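You operate a simulated robot arm through the tools that you are given. There is no shell and no other tool.

The job below is to be done with a simulated robot arm. You get a single attempt, and the scene is never put back.

Task
Fill the blue tank to MAX through the green hose; shut DRAIN first.
Fine: hose in the tank inlet before WATER goes on; WATER off, then the hose back in its holder; the tank's own levers, all the way; spill nothing.

The check looks at the end state, three seconds after you hand in, the way a careful person would. Anything else that was tipped, shoved, dropped, spilled or broken makes it a failure.

Robot
A 7-joint arm with a two-finger parallel gripper, fixed in place. Base frame: the origin is on the floor under the middle of its stand, x ahead of it, y to its left, z up. Units: m, rad, N and s.
It reaches about 1.479 m from its shoulder. Its first joint turns from -2.897 to 2.897 rad. Payload 4.4 kg.
The TCP is the grasp point between the finger pads, 0.023 m short of the fingertips. In the tool frame z runs along the fingers and y along their closing line. The gripper opens to 0.094 m. The fingers are 0.038 m wide and 0.01 m thick; the gripper's body (0.054 by 0.096 m) begins 0.039 m behind the TCP.
Orientation is told as [roll, pitch, yaw] about the base's x, y, z axes, in that order, counted from this pose: with the fingers straight down and closing along the base's y, the tool's x points along the base's -x, its y along +y and its z along -z.

Tools
- The arm moves only by the tool send_rows. Its argument "steps" is text: rows parted by semicolons, each of 7 numbers parted by spaces: the shift along the base's x, y, z in m, then the turn, a rotation vector about the base's x, y, z in rad, then the finger opening in m, from 0 to 0.094. In form: x y z ax ay az jaw; .... A call has 1 to 20 rows; each row shifts and turns the commanded pose from where the row before left it. Rows are played at 5 a second. More than 0.05 m and 0.15 rad between two rows, or a gripper value outside its range, and nothing of the call is played. A pose out of reach is approached as far as the arm can. The call stops where the force on the tool passes 40 N (or 10 N more than at its start, if that is more) or the arm is blocked; 0.2 s more then pass. The fingers move at their own pace (about 0.072 m/s each) and stop on an object; they squeeze with about 34 N. The grip force told is the motor's: it shows also when the fingers shut on nothing. Time passes only in rows, and 0.2 s behind the last, so rows that do not move let the fingers close. It gives the time, the measured TCP pose, the force on the tool (base axes), the opening and the grip force at its end, in the units of the frame above (readings bear some noise), with the torque about the TCP (base axes, N m) and any sound that the robot's microphone picked up.
- Cameras (640 x 400 px; columns grow to the right, rows downward): "scene" is fixed at [0.0512, -0.6506, 1.5638]; the picture's right is [0.83, -0.56, 0.00], its down [-0.20, -0.29, -0.94] and it looks along [0.53, 0.77, -0.35] (base axes); focal length 311 px, centre (320, 200). "wrist" rides on the gripper at [0.086, 0.016, -0.074] in the tool frame; the picture's right is [-0.18, 0.98, 0.00], its down [-0.58, -0.11, -0.81] and it looks along [-0.79, -0.15, 0.59] (tool axes); focal length 243 px, centre (320, 200). There is no depth. A picture from a camera that has moved, and an enlarged one, comes with that camera's place and axes in the base frame and with its lens.
- get_image(camera): a new picture of that camera. No time passes.
- close_up(camera, box): a new picture of the part [left, top, right, bottom] of that camera's present view, enlarged. No time passes.
- finish_job(): hands the job in; it is judged then, once.

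Nothing tells you positions but the pictures and the camera data. Unless the task says otherwise, let go and move clear before handing in.

The tools are called after "Request:" as name(argument=value, ...) on one line, values as JSON. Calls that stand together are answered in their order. send_rows: Moves the arm, as the interface text tells. Its arguments: {"type":"object","properties":{"steps":{"type":"string"}},"required":["steps"]} The other tools are called the same way: get_image (camera) takes a picture; close_up (camera, box) takes an enlarged picture of a part of a camera's view; finish_job () hands the job in.

At the start:

```text
time: 0.0
eef_pos: [0.5387, 0.3668, 1.5642]
ee_rot: [0.003, 0.0, -0.001]
wrist_force: [0.0, 0.5, 0.5]
wrist_torque: [0.01, 0.02, 0.04]
grip_width: 0.0942
finger_force: 0.0
```

scene: 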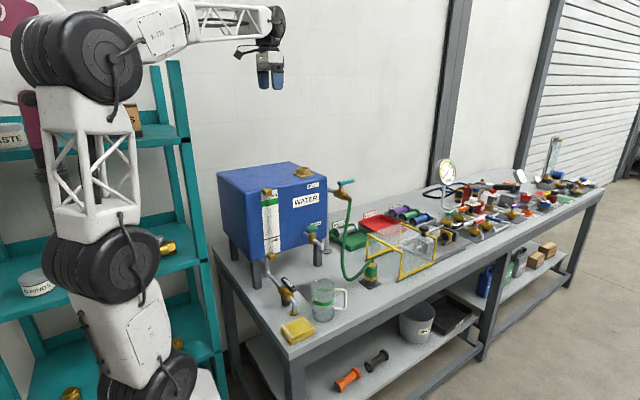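
wrist: 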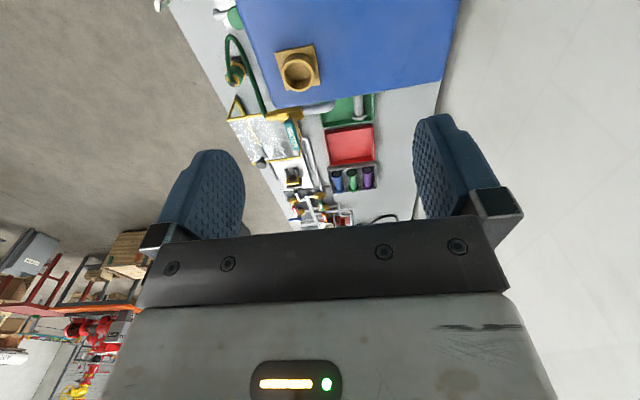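

I see a blue tank on the bench with a brass inlet on top, levers on taps, and a green hose ending in a holder. First I take enlarged pictures to locate the parts.

Request:
close_up(camera="scene", box=[200, 150, 360, 250])

Request:
close_up(camera="scene", box=[240, 230, 400, 350])

Request:
close_up(camera="scene", box=[310, 170, 470, 290])

Request:
close_up(camera="wrist", box=[140, 0, 460, 200])

```text
4.00 times, centred on (280, 200) of scene
camera zoom: at [0.0512, -0.6506, 1.5638], right [0.83, -0.56, 0.0], down [-0.2, -0.29, -0.94], along [0.53, 0.77, -0.35], focal length 1243 px, centre (480, 200)
```

zoom: 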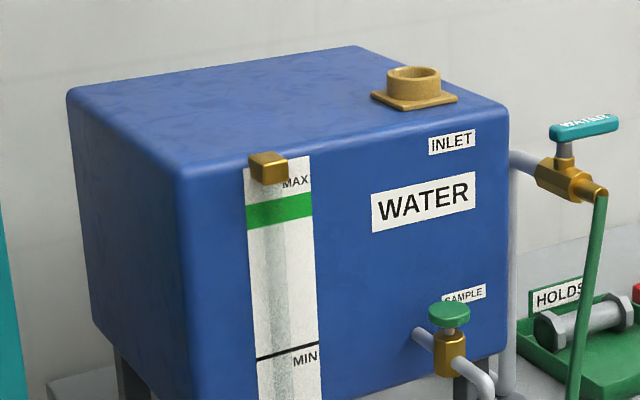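

```text
3.33 times, centred on (320, 290) of scene
camera zoom: at [0.0512, -0.6506, 1.5638], right [0.83, -0.56, 0.0], down [-0.2, -0.29, -0.94], along [0.53, 0.77, -0.35], focal length 1036 px, centre (320, -100)
```

zoom: 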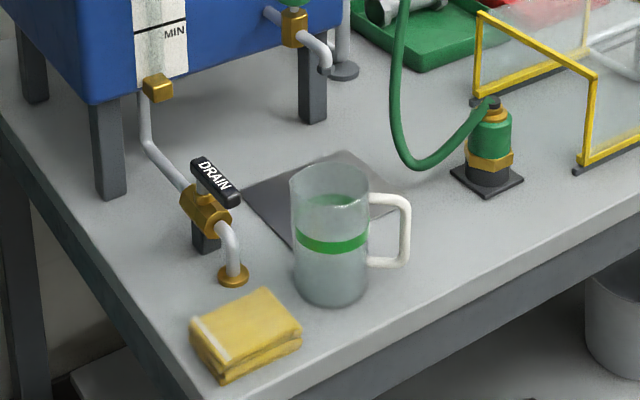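

```text
3.33 times, centred on (390, 230) of scene
camera zoom: at [0.0512, -0.6506, 1.5638], right [0.83, -0.56, 0.0], down [-0.2, -0.29, -0.94], along [0.53, 0.77, -0.35], focal length 1036 px, centre (87, 100)
```

zoom: 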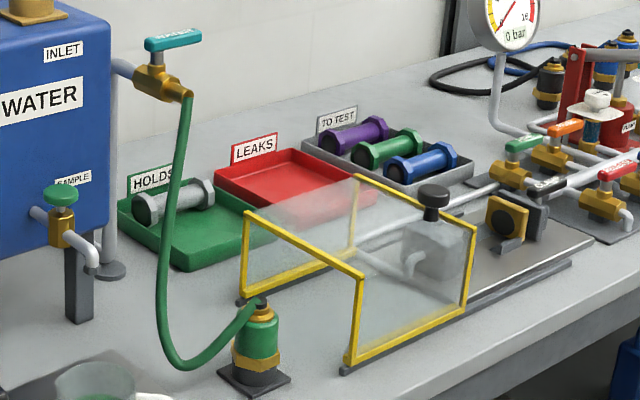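

```text
2.00 times, centred on (300, 100) of wrist
camera zoom: at [0.4512, 0.3826, 1.638], right [0.18, 0.98, 0.0], down [0.58, -0.11, 0.81], along [0.79, -0.15, -0.59], focal length 485 px, centre (360, 400)
```

zoom: 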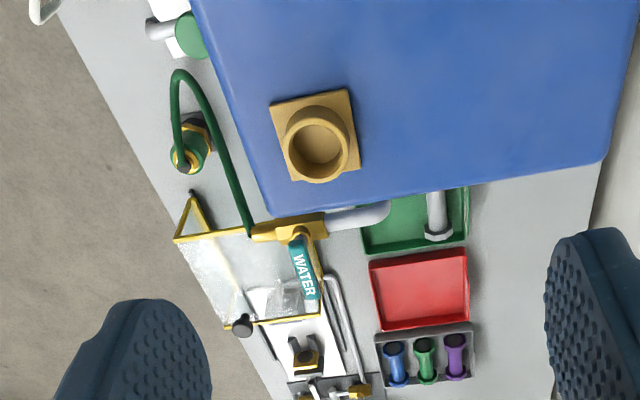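

The inlet seems to be near (0.63, 0.31, 1.25), and DRAIN is low in front of the tank near (0.45, 0.11, 0.95). I will move the wrist camera back in free space to see the front of the bench better.

Request:
send_rows(steps="-0.0225 -0.0333 -0.0205 0 0 0 0.094; -0.0225 -0.0333 -0.0205 0 0 0 0.094; -0.0225 -0.0333 -0.0205 0 0 0 0.094; -0.0225 -0.0333 -0.0205 0 0 0 0.094; -0.0225 -0.0333 -0.0205 0 0 0 0.094; -0.0225 -0.0333 -0.0205 0 0 0 0.094; -0.0225 -0.0333 -0.0205 0 0 0 0.094; -0.0225 -0.0333 -0.0205 0 0 0 0.094")

Request:
get_image(camera="wrist")

Request:
get_image(camera="scene")

```text
time: 1.8
eef_pos: [0.3594, 0.0978, 1.3976]
ee_rot: [0.001, 0.002, 0.001]
wrist_force: [0.6, 0.5, -0.2]
wrist_torque: [0.0, 0.0, 0.03]
grip_width: 0.0941
finger_force: 0.0
```

```text
taken
camera wrist: at [0.2721, 0.1143, 1.4731], right [0.18, 0.98, 0.0], down [0.58, -0.11, 0.81], along [0.79, -0.15, -0.59], focal length 243 px, centre (320, 200)
```

wrist: 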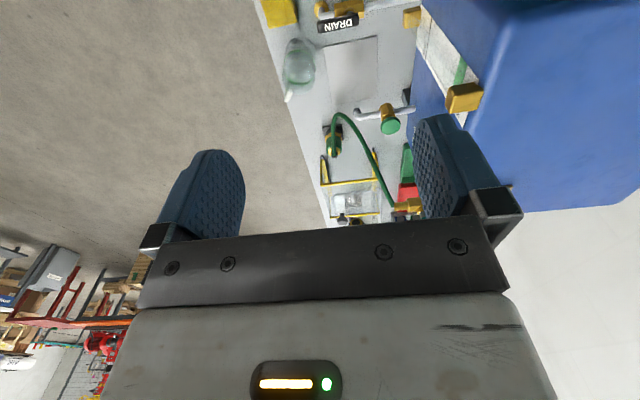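

```text
taken
```

scene: 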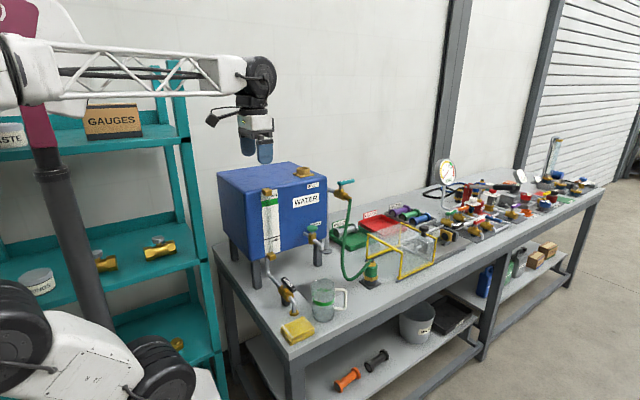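

The DRAIN lever is at the edge of the wrist view. I will tilt the tool so that the wrist camera looks down at the bench.

Request:
send_rows(steps="0 0 0 0 0.15 0 0.094; 0 0 0 0 0.15 0 0.094; 0 0 0 0 0.15 0 0.094; 0 0 0 0 0.15 0 0.094")

Request:
get_image(camera="wrist")

Request:
close_up(camera="wrist", box=[200, 0, 520, 200])

```text
time: 2.8
eef_pos: [0.3615, 0.1001, 1.3933]
ee_rot: [0.001, 0.593, 0.0]
wrist_force: [6.6, 1.4, -4.5]
wrist_torque: [-0.09, 0.62, 0.03]
grip_width: 0.094
finger_force: 0.0
out of reach, approached as far as the arm can: row 4
```

```text
taken
camera wrist: at [0.3304, 0.1166, 1.5034], right [0.15, 0.98, -0.1], down [0.93, -0.11, 0.34], along [0.33, -0.15, -0.93], focal length 243 px, centre (320, 200)
```

wrist: 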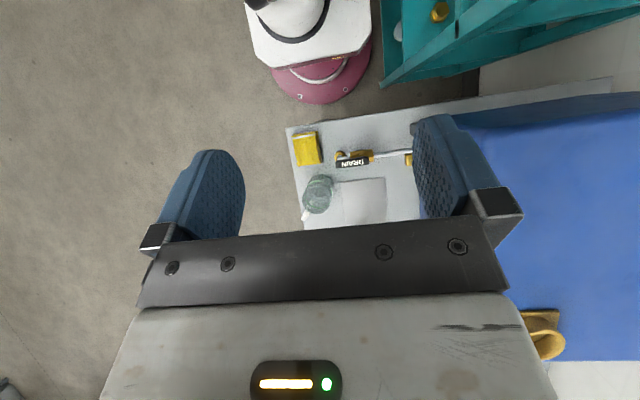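

```text
2.00 times, centred on (360, 100) of wrist
camera zoom: at [0.3304, 0.1166, 1.5034], right [0.15, 0.98, -0.1], down [0.93, -0.11, 0.34], along [0.33, -0.15, -0.93], focal length 485 px, centre (240, 400)
```

zoom: 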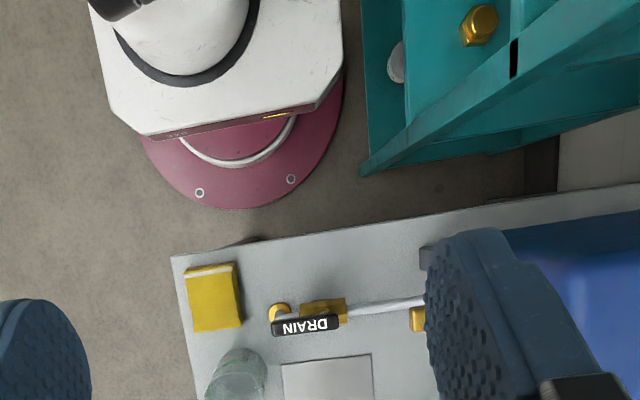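

DRAIN triangulates to about (0.446, 0.075–0.156, 0.945), pointing along −y and parallel to its pipe, so it is open. The mug is close by at (0.50, 0.02). I will untilt and come closer for a better look.

Request:
send_rows(steps="0.015 0 0 0 -0.15 0 0.094; 0.015 0 0 0 -0.15 0 0.094; 0.015 0 0 0 -0.15 0 0.094; 0.015 0 0 0 -0.15 0 0.094; 0 0 -0.04 0 0 0 0.094; 0 0 -0.04 0 0 0 0.094; 0 0 -0.04 0 0 0 0.094; 0 0 -0.04 0 0 0 0.094; 0 0 -0.04 0 0 0 0.094; 0 0 0 0 0 0 0.094")

Request:
get_image(camera="wrist")

Request:
get_image(camera="scene")

```text
time: 5.0
eef_pos: [0.4182, 0.1002, 1.1958]
ee_rot: [0.001, 0.0, 0.001]
wrist_force: [0.0, -0.1, -0.1]
wrist_torque: [0.0, -0.02, -0.01]
grip_width: 0.0942
finger_force: 0.1
```

```text
taken
camera wrist: at [0.3317, 0.1168, 1.2696], right [0.18, 0.98, 0.0], down [0.58, -0.11, 0.81], along [0.79, -0.15, -0.59], focal length 243 px, centre (320, 200)
```

wrist: 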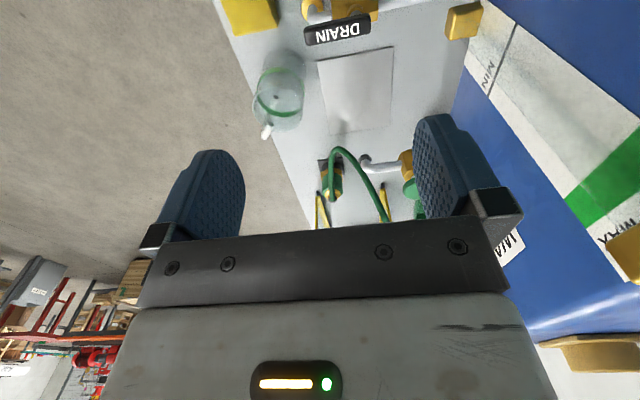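

```text
taken
```

scene: 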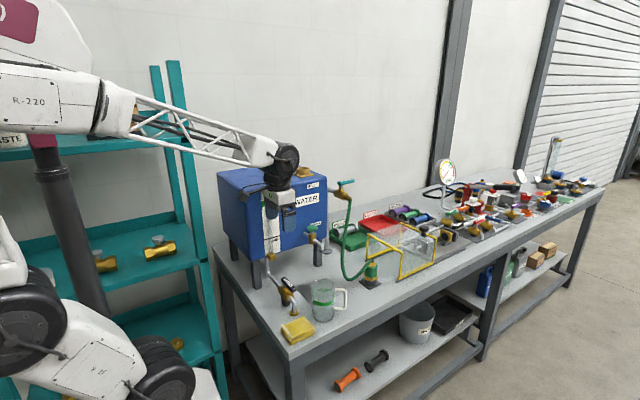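

DRAIN shows at the top of the wrist view. I take enlarged pictures of it to find the pivot and the handle's ends.

Request:
close_up(camera="wrist", box=[220, 0, 480, 160])

Request:
close_up(camera="scene", box=[255, 250, 355, 320])

Request:
close_up(camera="scene", box=[310, 165, 390, 225])

Request:
close_up(camera="scene", box=[340, 240, 420, 300])

```text
2.46 times, centred on (350, 80) of wrist
camera zoom: at [0.3317, 0.1168, 1.2696], right [0.18, 0.98, 0.0], down [0.58, -0.11, 0.81], along [0.79, -0.15, -0.59], focal length 597 px, centre (246, 495)
```

zoom: 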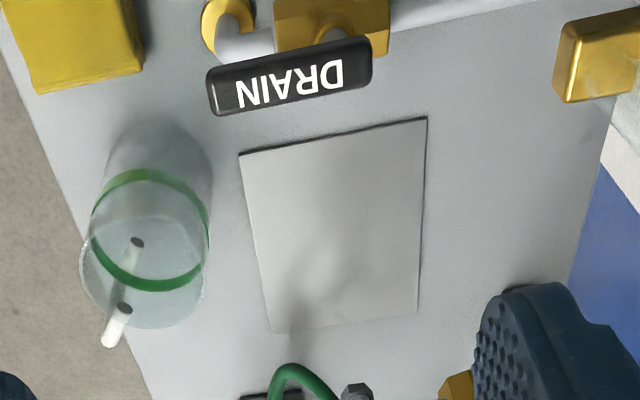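

```text
5.71 times, centred on (305, 285) of scene
camera zoom: at [0.0512, -0.6506, 1.5638], right [0.83, -0.56, 0.0], down [-0.2, -0.29, -0.94], along [0.53, 0.77, -0.35], focal length 1775 px, centre (406, -286)
```

zoom: 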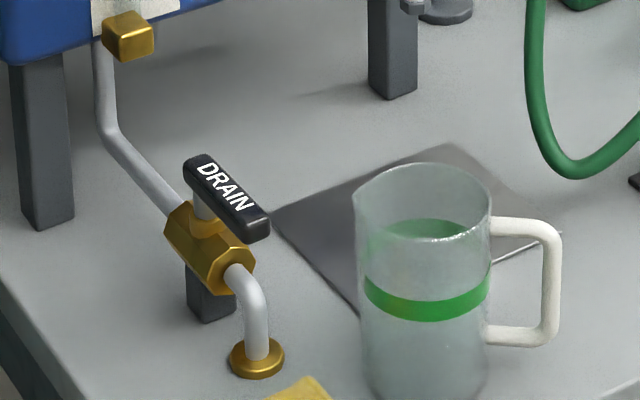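

```text
6.67 times, centred on (350, 195) of scene
camera zoom: at [0.0512, -0.6506, 1.5638], right [0.83, -0.56, 0.0], down [-0.2, -0.29, -0.94], along [0.53, 0.77, -0.35], focal length 2071 px, centre (120, 233)
```

zoom: 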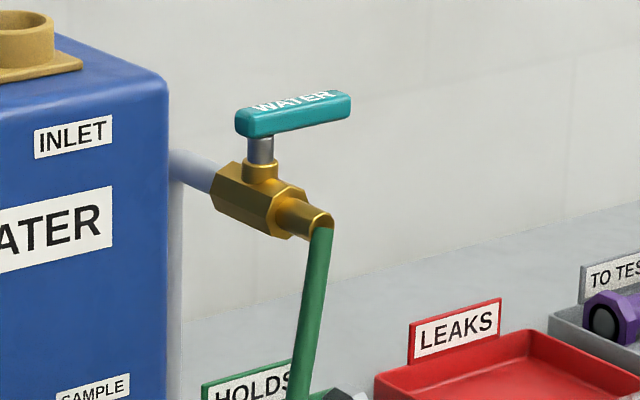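

```text
6.67 times, centred on (380, 270) of scene
camera zoom: at [0.0512, -0.6506, 1.5638], right [0.83, -0.56, 0.0], down [-0.2, -0.29, -0.94], along [0.53, 0.77, -0.35], focal length 2071 px, centre (-80, -267)
```

zoom: 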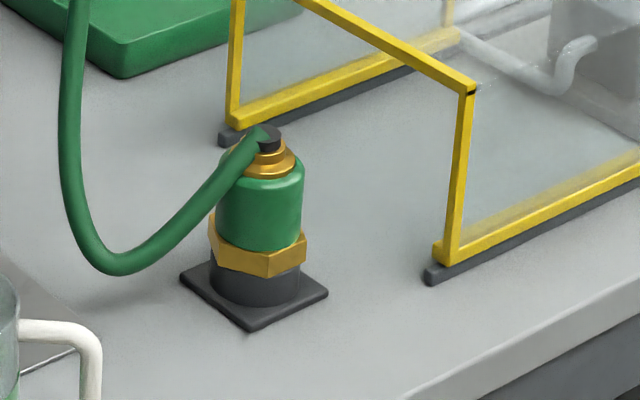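

The DRAIN pivot is near (0.4425, 0.132), with the handle from y≈0.078 to 0.153, x≈0.4425 and its top at z≈0.95. I will close the fingers and come down on the handle's −x side, clear of the mug and the tank, then check the height before pushing.

Request:
send_rows(steps="-0.012 -0.009 0 0 0 0 0; -0.012 -0.009 0 0 0 0 0; 0 0 -0.04 0 0 0 0; 0 0 -0.04 0 0 0 0; 0 0 -0.04 0 0 0 0; 0 0 -0.04 0 0 0 0; 0 0 -0.03 0 0 0 0; 0 0 0 0 0 0 0")

Request:
get_image(camera="wrist")

Request:
close_up(camera="scene", box=[235, 210, 355, 320])

```text
time: 6.8
eef_pos: [0.3946, 0.0828, 1.0061]
ee_rot: [0.001, -0.001, 0.0]
wrist_force: [0.3, 0.3, -0.2]
wrist_torque: [-0.03, -0.05, -0.02]
grip_width: 0.0002
finger_force: 34.3
```

```text
taken
camera wrist: at [0.3079, 0.0991, 1.0794], right [0.18, 0.98, 0.0], down [0.58, -0.11, 0.81], along [0.79, -0.15, -0.59], focal length 243 px, centre (320, 200)
```

wrist: 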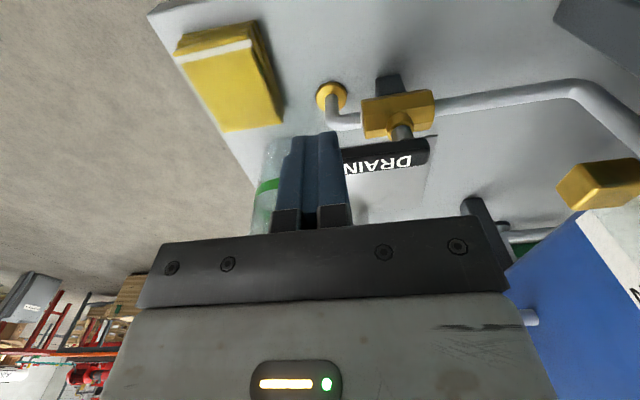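

```text
3.64 times, centred on (295, 265) of scene
camera zoom: at [0.0512, -0.6506, 1.5638], right [0.83, -0.56, 0.0], down [-0.2, -0.29, -0.94], along [0.53, 0.77, -0.35], focal length 1130 px, centre (411, -36)
```

zoom: 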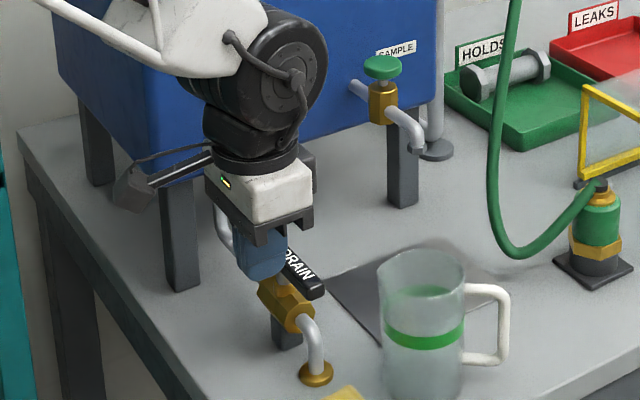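

The handle top reads z≈0.951 and the valve body top about 0.92, with the pivot near (0.4435, 0.137). I lower the fingertips to about 0.936 and begin pushing the free end towards +x.

Request:
send_rows(steps="0 0 -0.023 0 0 0 0; 0 0 -0.023 0 0 0 0; 0.01 0.001 0 0 0 0 0; 0.01 0.001 0 0 0 0 0; 0.008 0 0 0 0 0 0; 0.007 0 0 0 0 0 0; 0.007 0 0 0 0 0 0; 0 0 0 0 0 0 0")

Request:
get_image(camera="wrist")

Request:
close_up(camera="scene", box=[235, 210, 355, 320])

```text
time: 8.6
eef_pos: [0.4379, 0.085, 0.9599]
ee_rot: [0.003, -0.001, -0.001]
wrist_force: [0.2, -0.6, 0.0]
wrist_torque: [0.0, -0.01, 0.02]
grip_width: 0.0
finger_force: 33.7
```

```text
taken
camera wrist: at [0.3505, 0.1009, 1.034], right [0.18, 0.98, 0.0], down [0.58, -0.11, 0.81], along [0.79, -0.15, -0.59], focal length 243 px, centre (320, 200)
```

wrist: 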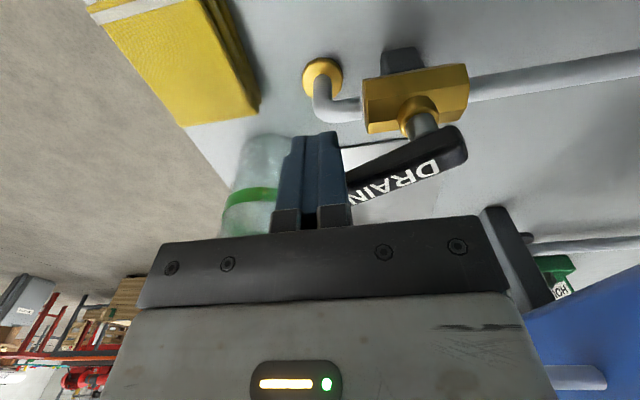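

```text
3.64 times, centred on (295, 265) of scene
camera zoom: at [0.0512, -0.6506, 1.5638], right [0.83, -0.56, 0.0], down [-0.2, -0.29, -0.94], along [0.53, 0.77, -0.35], focal length 1130 px, centre (411, -36)
```

zoom: 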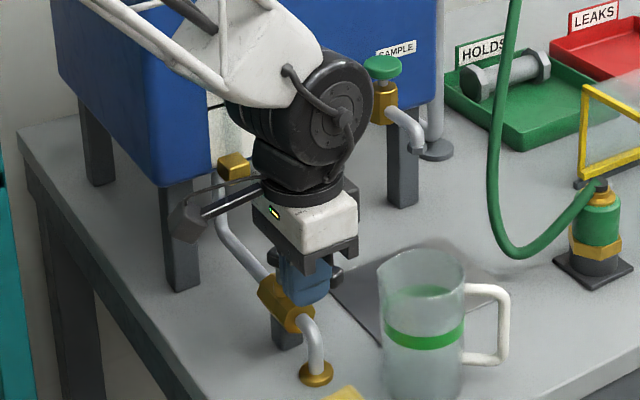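

The handle swings freely towards +x. I continue along the arc up to its stop.

Request:
send_rows(steps="0.009 0.004 0 0 0 0 0; 0.009 0.006 0 0 0 0 0; 0.006 0.009 0 0 0 0 0; 0.005 0.009 0 0 0 0 0; 0.001 0.006 0 0 0 0 0; 0 0.006 0 0 0 0 0; 0 0 0 0 0 0 0")

Request:
get_image(camera="wrist")

Request:
close_up(camera="scene", box=[235, 210, 355, 320])

```text
time: 10.0
eef_pos: [0.4668, 0.1215, 0.9591]
ee_rot: [-0.002, -0.001, 0.001]
wrist_force: [3.3, -31.6, 4.1]
wrist_torque: [-0.44, -0.07, 0.24]
grip_width: 0.0
finger_force: 34.1
stopped in row 7: the force on the tool passed its limit at 64 N (the readings are from after the stop); the commanded pose is now the measured one
```

```text
taken
camera wrist: at [0.3801, 0.1381, 1.0343], right [0.18, 0.98, 0.0], down [0.58, -0.11, 0.81], along [0.79, -0.15, -0.59], focal length 243 px, centre (320, 200)
```

wrist: 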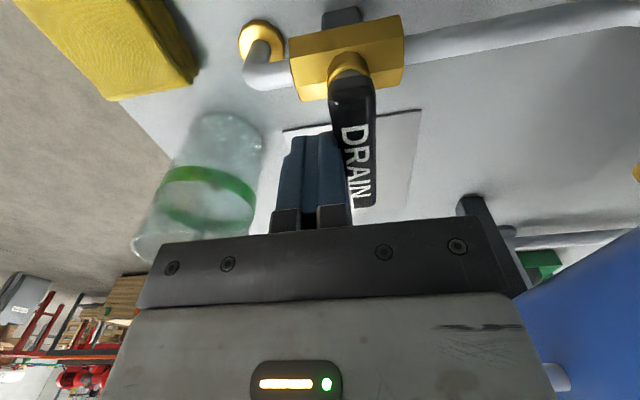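

```text
3.64 times, centred on (295, 265) of scene
camera zoom: at [0.0512, -0.6506, 1.5638], right [0.83, -0.56, 0.0], down [-0.2, -0.29, -0.94], along [0.53, 0.77, -0.35], focal length 1130 px, centre (411, -36)
```

zoom: 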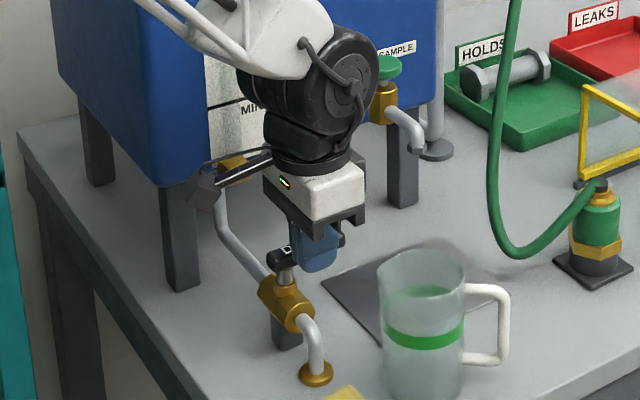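

DRAIN hit its stop and now stands square to its pipe. I back the fingers off and rise, then check it.

Request:
send_rows(steps="0 -0.01 0 0 0 0 0; 0 -0.01 0 0 0 0 0; 0 0 0.04 0 0 0 0; 0 0 0.04 0 0 0 0; 0 0 0.04 0 0 0 0; 0 0 0.04 0 0 0 0; 0 -0.02 0.04 0 0 0 0.03; 0 -0.02 0.04 0 0 0 0.06; 0 0 0 0 0 0 0.094")

Request:
get_image(camera="wrist")

Request:
close_up(camera="scene", box=[235, 210, 355, 320])

```text
time: 12.0
eef_pos: [0.4676, 0.0617, 1.2017]
ee_rot: [0.001, -0.001, -0.001]
wrist_force: [0.2, -0.3, -0.4]
wrist_torque: [-0.03, -0.02, 0.0]
grip_width: 0.0939
finger_force: 0.0
```

```text
taken
camera wrist: at [0.3806, 0.0789, 1.2756], right [0.18, 0.98, 0.0], down [0.58, -0.11, 0.81], along [0.79, -0.15, -0.59], focal length 243 px, centre (320, 200)
```

wrist: 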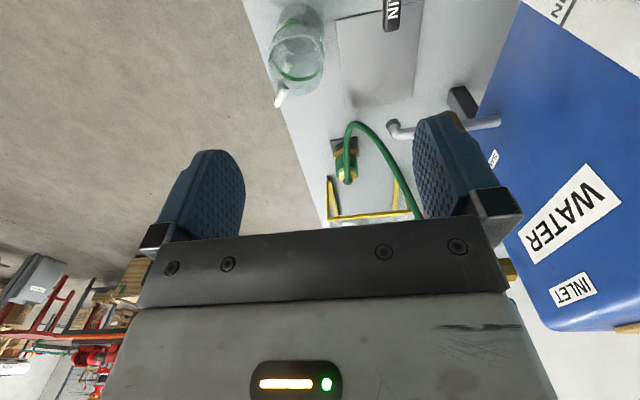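

```text
3.64 times, centred on (295, 265) of scene
camera zoom: at [0.0512, -0.6506, 1.5638], right [0.83, -0.56, 0.0], down [-0.2, -0.29, -0.94], along [0.53, 0.77, -0.35], focal length 1130 px, centre (411, -36)
```

zoom: 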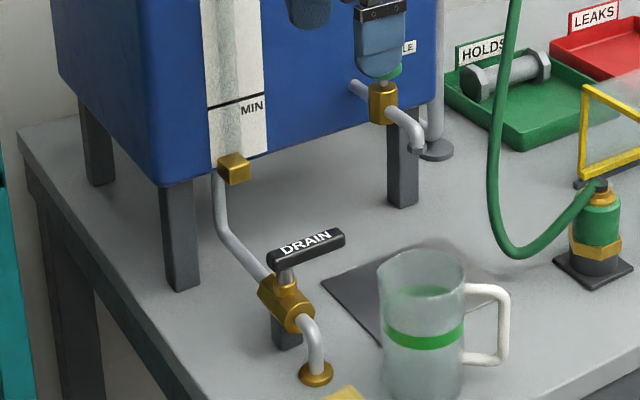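

DRAIN is fully across its pipe. Now I move towards the hose coupling near (0.765, 0.06, 0.90), staying at z=1.2, to view it from above.

Request:
send_rows(steps="0.04 0 0 0 0 0 0.094; 0.04 0 0 0 0 0 0.094; 0.04 0 0 0 0 0 0.094; 0.04 0 0 0 0 0 0.094; 0.04 0 0 0 0 0 0.094; 0.032 0 0 0 0 0 0.094; 0 0 -0.04 0 0 0 0.094; 0 0 0 0 0 0 0.094")

Request:
get_image(camera="wrist")

Request:
get_image(camera="scene")

```text
time: 13.8
eef_pos: [0.7, 0.0622, 1.1591]
ee_rot: [-0.003, 0.0, 0.001]
wrist_force: [-0.1, 0.0, 1.2]
wrist_torque: [0.0, 0.0, 0.02]
grip_width: 0.0939
finger_force: 0.0
```

```text
taken
camera wrist: at [0.6126, 0.0795, 1.2337], right [0.18, 0.98, 0.0], down [0.58, -0.11, 0.81], along [0.79, -0.15, -0.59], focal length 243 px, centre (320, 200)
```

wrist: 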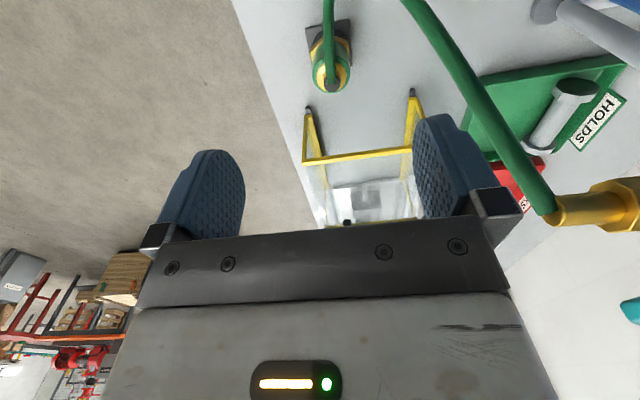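

```text
taken
```

scene: 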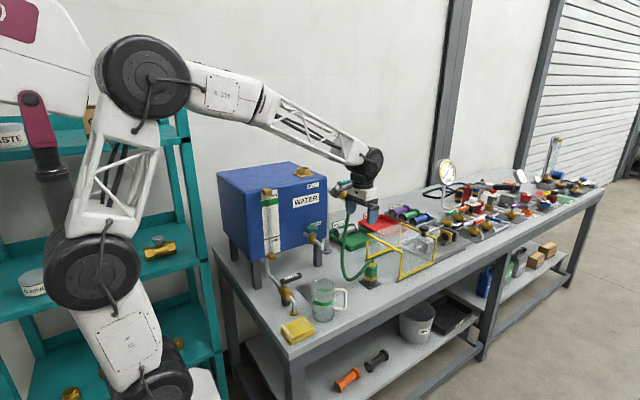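

The coupling is in view from above. I take an enlarged picture to fix its axis and the hose's direction.

Request:
close_up(camera="wrist", box=[270, 0, 430, 100])

Request:
close_up(camera="scene", box=[330, 200, 450, 300])

```text
4.00 times, centred on (350, 50) of wrist
camera zoom: at [0.6126, 0.0795, 1.2337], right [0.18, 0.98, 0.0], down [0.58, -0.11, 0.81], along [0.79, -0.15, -0.59], focal length 970 px, centre (200, 800)
```

zoom: 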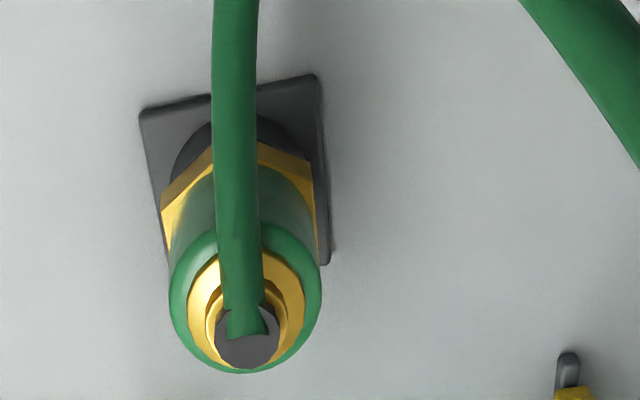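

```text
4.00 times, centred on (390, 250) of scene
camera zoom: at [0.0512, -0.6506, 1.5638], right [0.83, -0.56, 0.0], down [-0.2, -0.29, -0.94], along [0.53, 0.77, -0.35], focal length 1243 px, centre (40, 0)
```

zoom: 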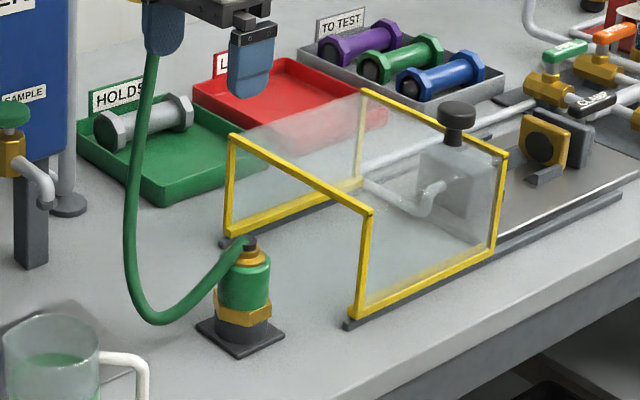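

The coupling stands upright near (0.769, 0.063), with its green shoulder at z≈0.92, and the hose leaves towards −x. Closing along y suits that, so I move above it and look again.

Request:
send_rows(steps="0.034 0 -0.02 0 0 0 0.094; 0.034 0 -0.02 0 0 0 0.094; 0 0 -0.035 0 0 0 0.094; 0 0 0 0 0 0 0.094")

Request:
get_image(camera="wrist")

Request:
close_up(camera="wrist", box=[240, 0, 400, 100])

Request:
close_up(camera="scene", box=[330, 200, 450, 300])

```text
time: 14.8
eef_pos: [0.7675, 0.062, 1.0846]
ee_rot: [-0.003, 0.001, 0.001]
wrist_force: [-0.9, 0.1, -0.5]
wrist_torque: [-0.03, 0.01, 0.01]
grip_width: 0.0941
finger_force: 0.1
```

```text
taken
camera wrist: at [0.6799, 0.0787, 1.1584], right [0.18, 0.98, 0.0], down [0.58, -0.11, 0.81], along [0.79, -0.15, -0.59], focal length 243 px, centre (320, 200)
```

wrist: 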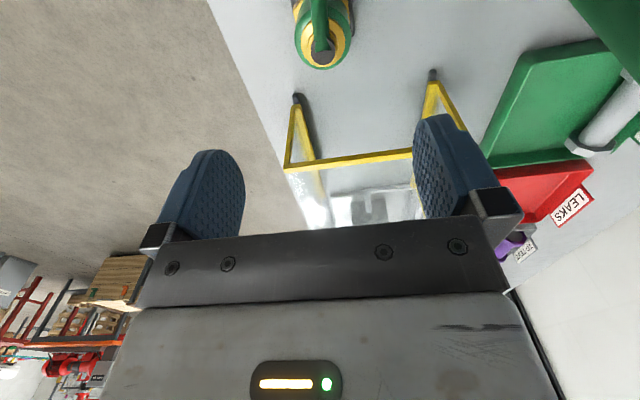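

```text
4.00 times, centred on (320, 50) of wrist
camera zoom: at [0.6799, 0.0787, 1.1584], right [0.18, 0.98, 0.0], down [0.58, -0.11, 0.81], along [0.79, -0.15, -0.59], focal length 970 px, centre (320, 800)
```

zoom: 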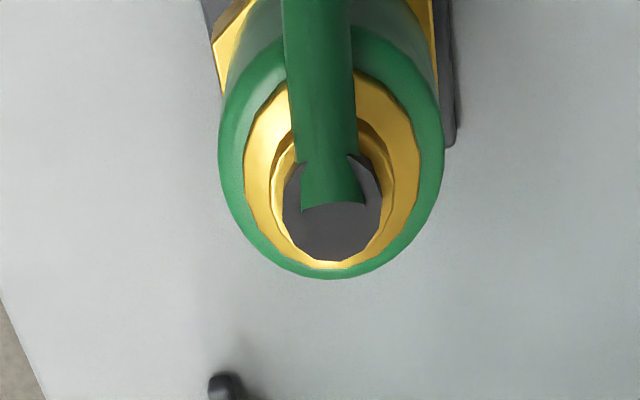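

```text
4.00 times, centred on (390, 250) of scene
camera zoom: at [0.0512, -0.6506, 1.5638], right [0.83, -0.56, 0.0], down [-0.2, -0.29, -0.94], along [0.53, 0.77, -0.35], focal length 1243 px, centre (40, 0)
```

zoom: 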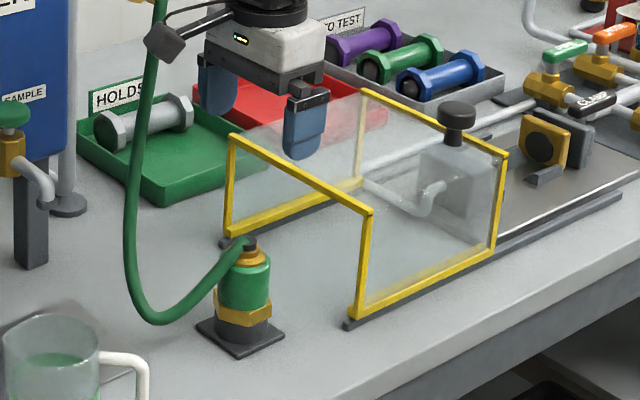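

The coupling's axis is at about (0.766, 0.065), the shoulder at z≈0.92 and the hose fitting's top at 0.947. I straddle it with open fingers, TCP at z≈0.915, so that the palm stays above the hose.

Request:
send_rows(steps="-0.001 0.003 -0.03 0 0 0 0.094; 0 0 -0.04 0 0 0 0.094; 0 0 -0.04 0 0 0 0.094; 0 0 -0.035 0 0 0 0.094; 0 0 -0.02 0 0 0 0.094; 0 0 0 0 0 0 0.094")

Request:
get_image(camera="wrist")

Request:
close_up(camera="scene", box=[330, 200, 450, 300])

```text
time: 16.2
eef_pos: [0.766, 0.0644, 0.9191]
ee_rot: [-0.003, -0.001, 0.0]
wrist_force: [-0.3, -0.3, 1.5]
wrist_torque: [0.0, -0.03, -0.01]
grip_width: 0.094
finger_force: 0.0
```

```text
taken
camera wrist: at [0.6787, 0.0822, 0.9936], right [0.18, 0.98, 0.0], down [0.58, -0.11, 0.81], along [0.79, -0.15, -0.59], focal length 243 px, centre (320, 200)
```

wrist: 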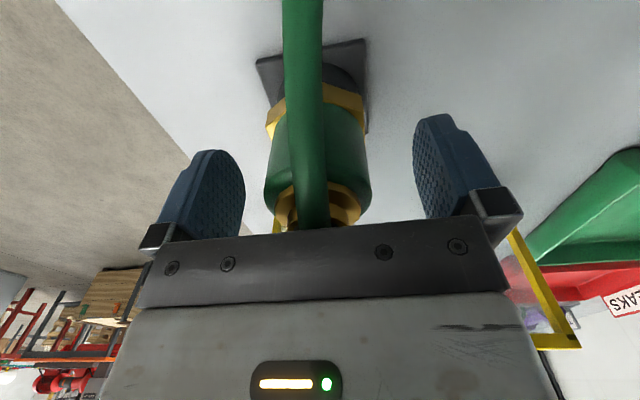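

```text
4.00 times, centred on (390, 250) of scene
camera zoom: at [0.0512, -0.6506, 1.5638], right [0.83, -0.56, 0.0], down [-0.2, -0.29, -0.94], along [0.53, 0.77, -0.35], focal length 1243 px, centre (40, 0)
```

zoom: 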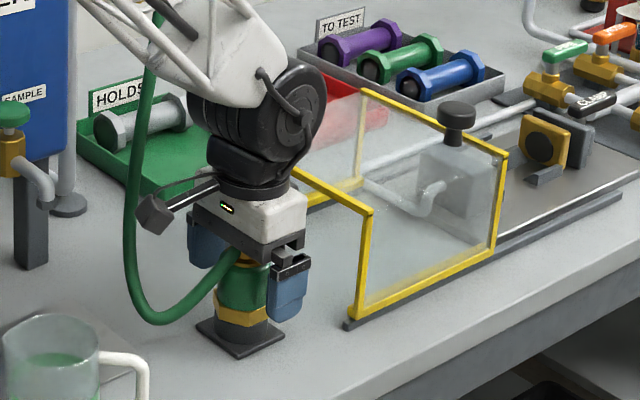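

The fingers straddle the green body evenly and the palm is clear of the hose. I close on it.

Request:
send_rows(steps="0 0 0 0 0 0 0.06; 0 0 0 0 0 0 0.03; 0 0 0 0 0 0 0.03; 0 0 0 0 0 0 0.03")

Request:
get_image(camera="wrist")

Request:
close_up(camera="scene", box=[330, 200, 450, 300])

```text
time: 17.2
eef_pos: [0.766, 0.0658, 0.9196]
ee_rot: [-0.002, -0.001, 0.0]
wrist_force: [0.8, 0.2, -0.7]
wrist_torque: [0.0, -0.01, -0.01]
grip_width: 0.0474
finger_force: 34.1
```

```text
taken
camera wrist: at [0.6787, 0.0822, 0.9939], right [0.18, 0.98, 0.0], down [0.58, -0.11, 0.81], along [0.79, -0.15, -0.59], focal length 243 px, centre (320, 200)
```

wrist: 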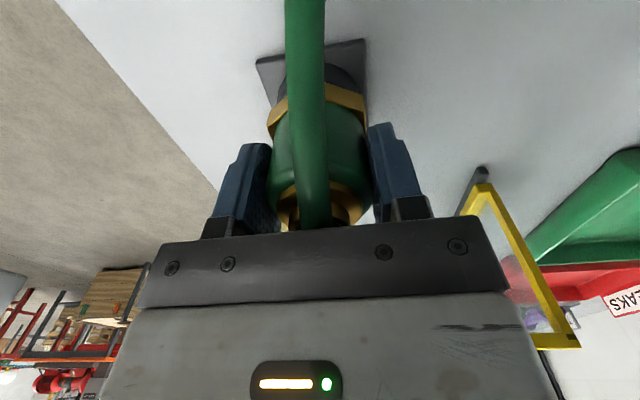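

```text
4.00 times, centred on (390, 250) of scene
camera zoom: at [0.0512, -0.6506, 1.5638], right [0.83, -0.56, 0.0], down [-0.2, -0.29, -0.94], along [0.53, 0.77, -0.35], focal length 1243 px, centre (40, 0)
```

zoom: 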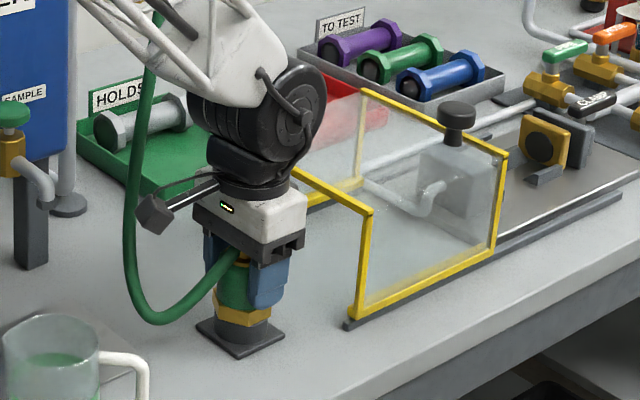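

The coupling is gripped (47 mm) with the TCP at (0.766, 0.065, 0.919), which is the pose to return to later. I lift it straight up.

Request:
send_rows(steps="0 0 0.01 0 0 0 0.03; 0 0 0.015 0 0 0 0.03; 0 0 0.02 0 0 0 0.03; 0 0 0.025 0 0 0 0.03; 0 0 0.03 0 0 0 0.03; 0 0 0.03 0 0 0 0.03; 0 0 0 0 0 0 0.03")

Request:
get_image(camera="wrist")

Request:
close_up(camera="scene", box=[330, 180, 450, 300])

```text
time: 18.8
eef_pos: [0.7667, 0.0661, 1.0501]
ee_rot: [-0.001, -0.001, 0.0]
wrist_force: [-0.6, -0.3, -1.3]
wrist_torque: [0.02, 0.01, 0.0]
grip_width: 0.0475
finger_force: 34.1
```

```text
taken
camera wrist: at [0.6793, 0.0823, 1.1244], right [0.18, 0.98, 0.0], down [0.58, -0.11, 0.81], along [0.79, -0.15, -0.59], focal length 243 px, centre (320, 200)
```

wrist: 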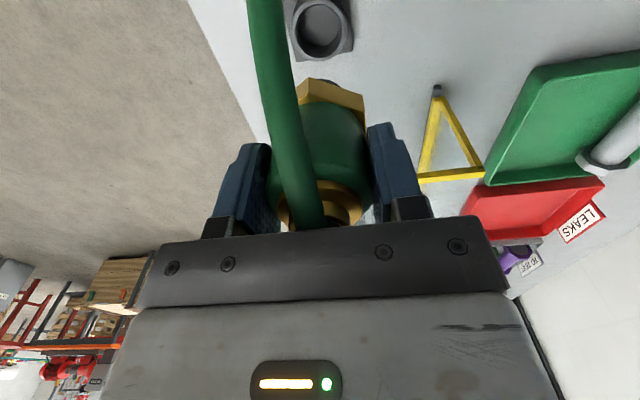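

```text
3.33 times, centred on (390, 240) of scene
camera zoom: at [0.0512, -0.6506, 1.5638], right [0.83, -0.56, 0.0], down [-0.2, -0.29, -0.94], along [0.53, 0.77, -0.35], focal length 1036 px, centre (87, 67)
```

zoom: 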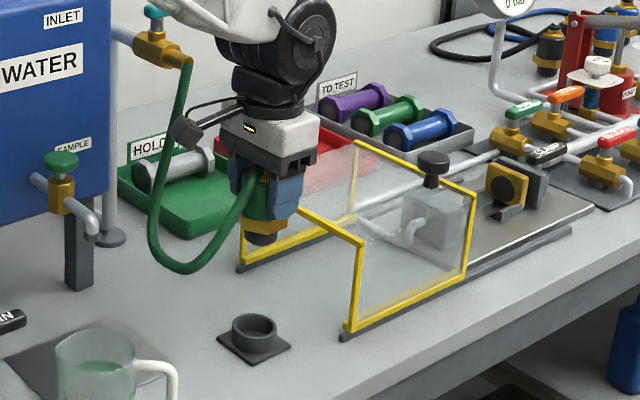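

The coupling is out, showing a short black spigot that sits in the cup-shaped holder. I raise it to z≈1.40, well above the tank and the WATER lever.

Request:
send_rows(steps="0 0 0.04 0 0 0 0.03; 0 0 0.044 0 0 0 0.03; 0 0 0.044 0 0 0 0.03; 0 0 0.044 0 0 0 0.03; 0 0 0.044 0 0 0 0.03; 0 0 0.044 0 0 0 0.03; 0 0 0.044 0 0 0 0.03; 0 0 0.044 0 0 0 0.03; 0 0 0 0 0 0 0.03")

Request:
get_image(camera="wrist")

Request:
get_image(camera="scene")

Request:
close_up(camera="scene", box=[270, 80, 430, 240])

```text
time: 20.8
eef_pos: [0.7672, 0.0668, 1.3982]
ee_rot: [-0.001, 0.0, -0.001]
wrist_force: [0.2, 0.9, -1.1]
wrist_torque: [-0.01, -0.01, 0.01]
grip_width: 0.0474
finger_force: 34.1
```

```text
taken
camera wrist: at [0.679, 0.0822, 1.4726], right [0.18, 0.98, 0.0], down [0.58, -0.11, 0.81], along [0.79, -0.15, -0.59], focal length 243 px, centre (320, 200)
```

wrist: 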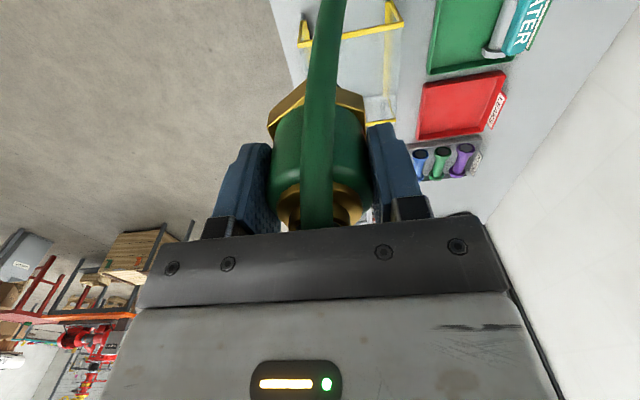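

```text
taken
```

scene: 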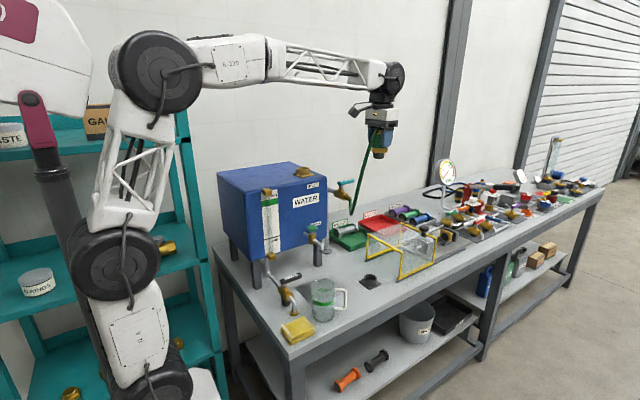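

```text
2.50 times, centred on (350, 160) of scene
camera zoom: at [0.0512, -0.6506, 1.5638], right [0.83, -0.56, 0.0], down [-0.2, -0.29, -0.94], along [0.53, 0.77, -0.35], focal length 777 px, centre (245, 300)
```

zoom: 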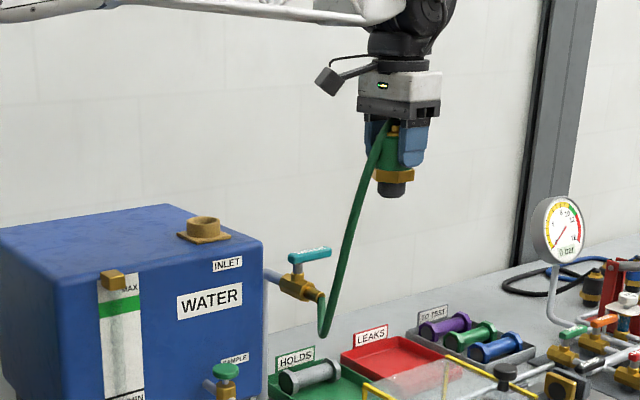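

The spigot's bottom is about 0.057 m below the TCP and the inlet ring is near (0.634, 0.313), with its top around z 1.25. I move over the tank at this height and measure again.

Request:
send_rows(steps="-0.019 0.0345 0 0 0 0 0.03; -0.019 0.0345 0 0 0 0 0.03; -0.019 0.0345 0 0 0 0 0.03; -0.019 0.0345 0 0 0 0 0.03; -0.019 0.0345 0 0 0 0 0.03; -0.019 0.0345 0 0 0 0 0.03; -0.019 0.035 0 0 0 0 0.03; 0 0 0 0 0 0 0.03")

Request:
get_image(camera="wrist")

Request:
close_up(camera="scene", box=[230, 90, 390, 220])

```text
time: 22.6
eef_pos: [0.633, 0.3081, 1.3992]
ee_rot: [-0.002, -0.001, 0.0]
wrist_force: [0.1, 0.1, -0.9]
wrist_torque: [-0.01, 0.01, -0.01]
grip_width: 0.0471
finger_force: 34.0
```

```text
taken
camera wrist: at [0.5457, 0.3242, 1.4728], right [0.18, 0.98, 0.0], down [0.58, -0.11, 0.81], along [0.79, -0.15, -0.59], focal length 243 px, centre (320, 200)
```

wrist: 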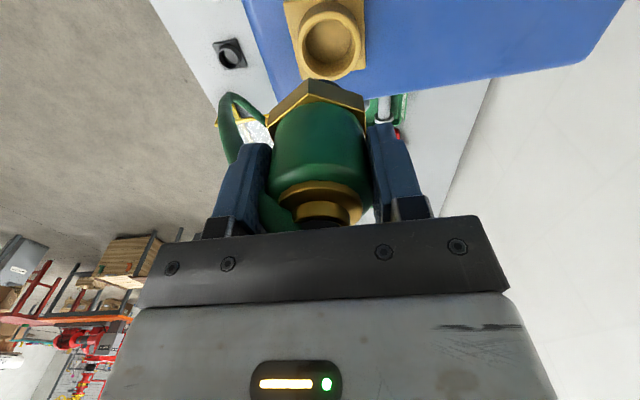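

```text
3.08 times, centred on (310, 155) of scene
camera zoom: at [0.0512, -0.6506, 1.5638], right [0.83, -0.56, 0.0], down [-0.2, -0.29, -0.94], along [0.53, 0.77, -0.35], focal length 956 px, centre (351, 338)
```

zoom: 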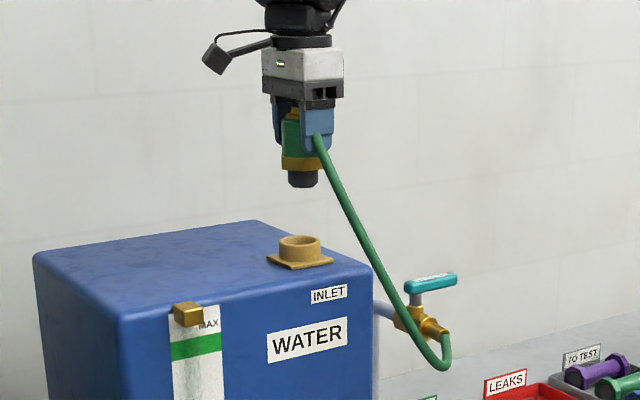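

The hose swivels freely and follows. I enlarge the inlet in both views to line the spigot up with it.

Request:
close_up(camera="wrist", box=[260, 0, 420, 100])

Request:
close_up(camera="scene", box=[270, 110, 350, 190])

```text
4.00 times, centred on (340, 50) of wrist
camera zoom: at [0.5457, 0.3242, 1.4728], right [0.18, 0.98, 0.0], down [0.58, -0.11, 0.81], along [0.79, -0.15, -0.59], focal length 970 px, centre (240, 800)
```

zoom: 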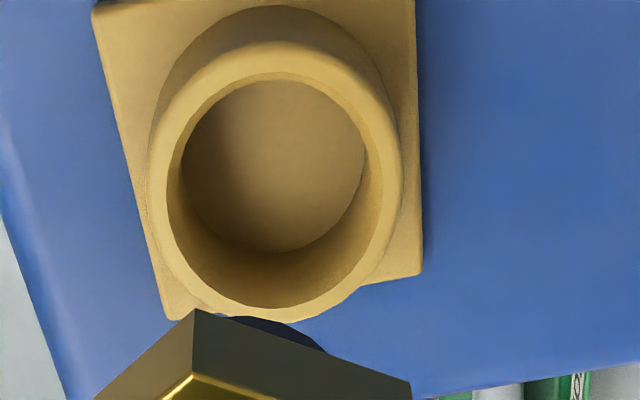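

```text
5.00 times, centred on (310, 150) of scene
camera zoom: at [0.0512, -0.6506, 1.5638], right [0.83, -0.56, 0.0], down [-0.2, -0.29, -0.94], along [0.53, 0.77, -0.35], focal length 1553 px, centre (370, 450)
```

zoom: 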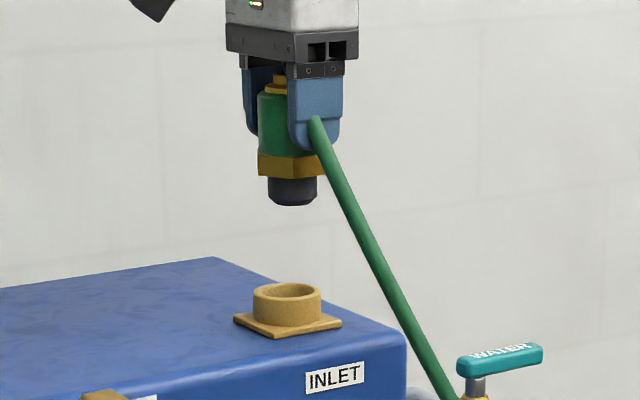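

In both views the inlet's axis comes to about (0.631, 0.3157) with the ring top at z≈1.26. I shift by (−0.002, +0.0075) and lower the spigot to just above the ring for a check.

Request:
send_rows(steps="-0.002 0.0075 0 0 0 0 0.03; 0 0 -0.02 0 0 0 0.03; 0 0 -0.02 0 0 0 0.03; 0 0 -0.02 0 0 0 0.03; 0 0 0 0 0 0 0.03")

Request:
close_up(camera="wrist", box=[240, 0, 400, 100])

Request:
close_up(camera="scene", box=[280, 130, 340, 185])

```text
time: 23.8
eef_pos: [0.632, 0.3149, 1.3381]
ee_rot: [0.001, 0.0, 0.001]
wrist_force: [-0.3, -0.2, -1.5]
wrist_torque: [-0.01, 0.01, 0.01]
grip_width: 0.047
finger_force: 34.1
```

```text
4.00 times, centred on (320, 50) of wrist
camera zoom: at [0.5443, 0.3314, 1.4123], right [0.18, 0.98, 0.0], down [0.58, -0.11, 0.81], along [0.79, -0.15, -0.59], focal length 970 px, centre (320, 800)
```

zoom: 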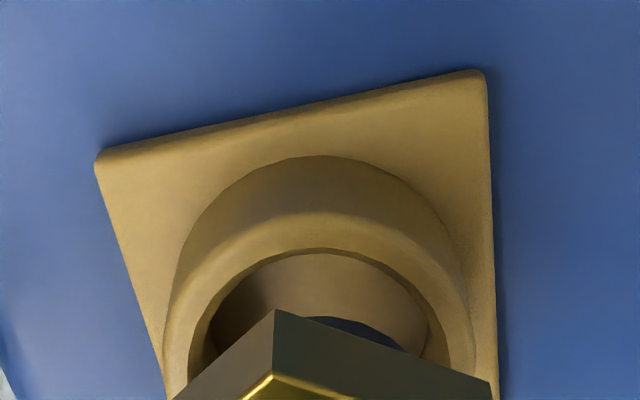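

```text
7.27 times, centred on (310, 158) of scene
camera zoom: at [0.0512, -0.6506, 1.5638], right [0.83, -0.56, 0.0], down [-0.2, -0.29, -0.94], along [0.53, 0.77, -0.35], focal length 2259 px, centre (393, 509)
```

zoom: 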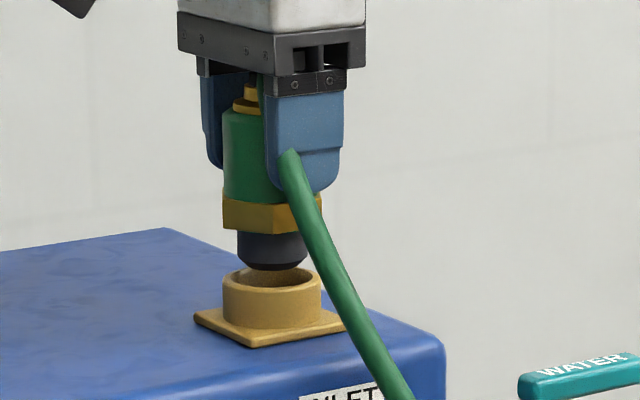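

The spigot and the ring line up in both views (column 272 in scene, centred in wrist), with about 1 cm left to go. I lower slowly into the inlet.

Request:
send_rows(steps="0 0 -0.006 0 0 0 0.03; 0 0 -0.006 0 0 0 0.03; 0 0 -0.005 0 0 0 0.03; 0 0 -0.004 0 0 0 0.03; 0 0 0 0 0 0 0.03")

Request:
close_up(camera="wrist", box=[240, 0, 400, 100])

Request:
close_up(camera="scene", box=[280, 130, 340, 185])

```text
time: 25.0
eef_pos: [0.6309, 0.3156, 1.3174]
ee_rot: [0.0, 0.001, 0.001]
wrist_force: [0.3, 0.7, -0.5]
wrist_torque: [0.02, -0.01, 0.0]
grip_width: 0.0469
finger_force: 34.1
```

```text
4.00 times, centred on (320, 50) of wrist
camera zoom: at [0.5442, 0.3311, 1.3914], right [0.18, 0.98, 0.0], down [0.58, -0.11, 0.81], along [0.79, -0.15, -0.59], focal length 970 px, centre (320, 800)
```

zoom: 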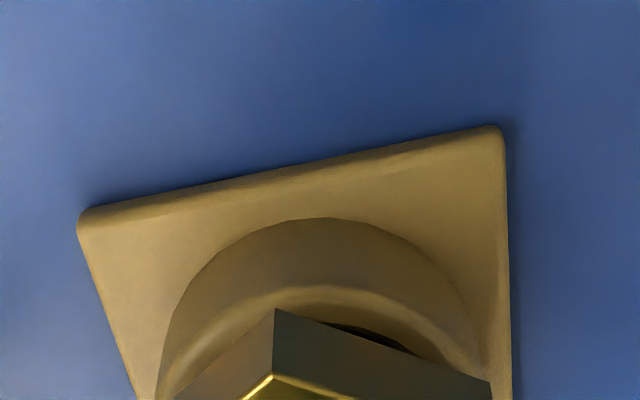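

```text
7.27 times, centred on (310, 158) of scene
camera zoom: at [0.0512, -0.6506, 1.5638], right [0.83, -0.56, 0.0], down [-0.2, -0.29, -0.94], along [0.53, 0.77, -0.35], focal length 2259 px, centre (393, 509)
```

zoom: 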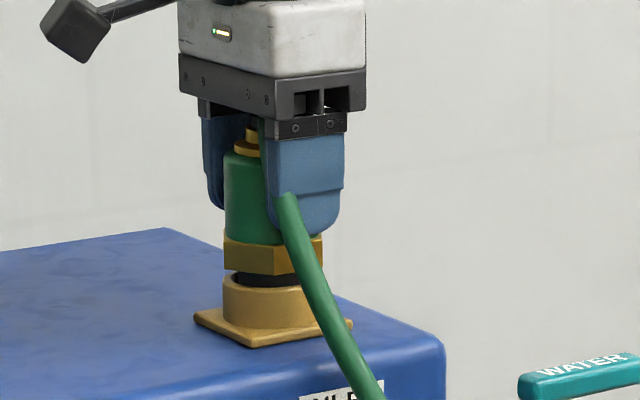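

The spigot is inside the ring without touching. A few millimetres remain until the hex rests on it.

Request:
send_rows(steps="0 0 -0.003 0 0 0 0.03; 0 0 -0.003 0 0 0 0.03; 0 0 -0.002 0 0 0 0.03; 0 0 -0.002 0 0 0 0.03; 0 0 0 0 0 0 0.03")

Request:
close_up(camera="scene", box=[280, 130, 340, 185])

```text
time: 26.2
eef_pos: [0.6324, 0.314, 1.3091]
ee_rot: [0.0, -0.003, -0.001]
wrist_force: [-0.7, -3.3, 35.2]
wrist_torque: [-0.41, 0.61, -0.02]
grip_width: 0.047
finger_force: 33.9
```

```text
7.27 times, centred on (310, 158) of scene
camera zoom: at [0.0512, -0.6506, 1.5638], right [0.83, -0.56, 0.0], down [-0.2, -0.29, -0.94], along [0.53, 0.77, -0.35], focal length 2259 px, centre (393, 509)
```

zoom: 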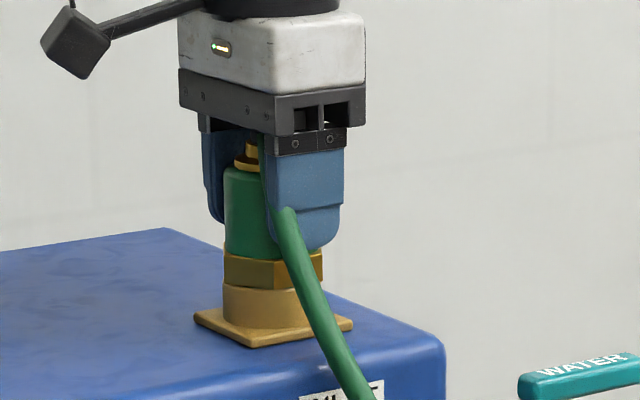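

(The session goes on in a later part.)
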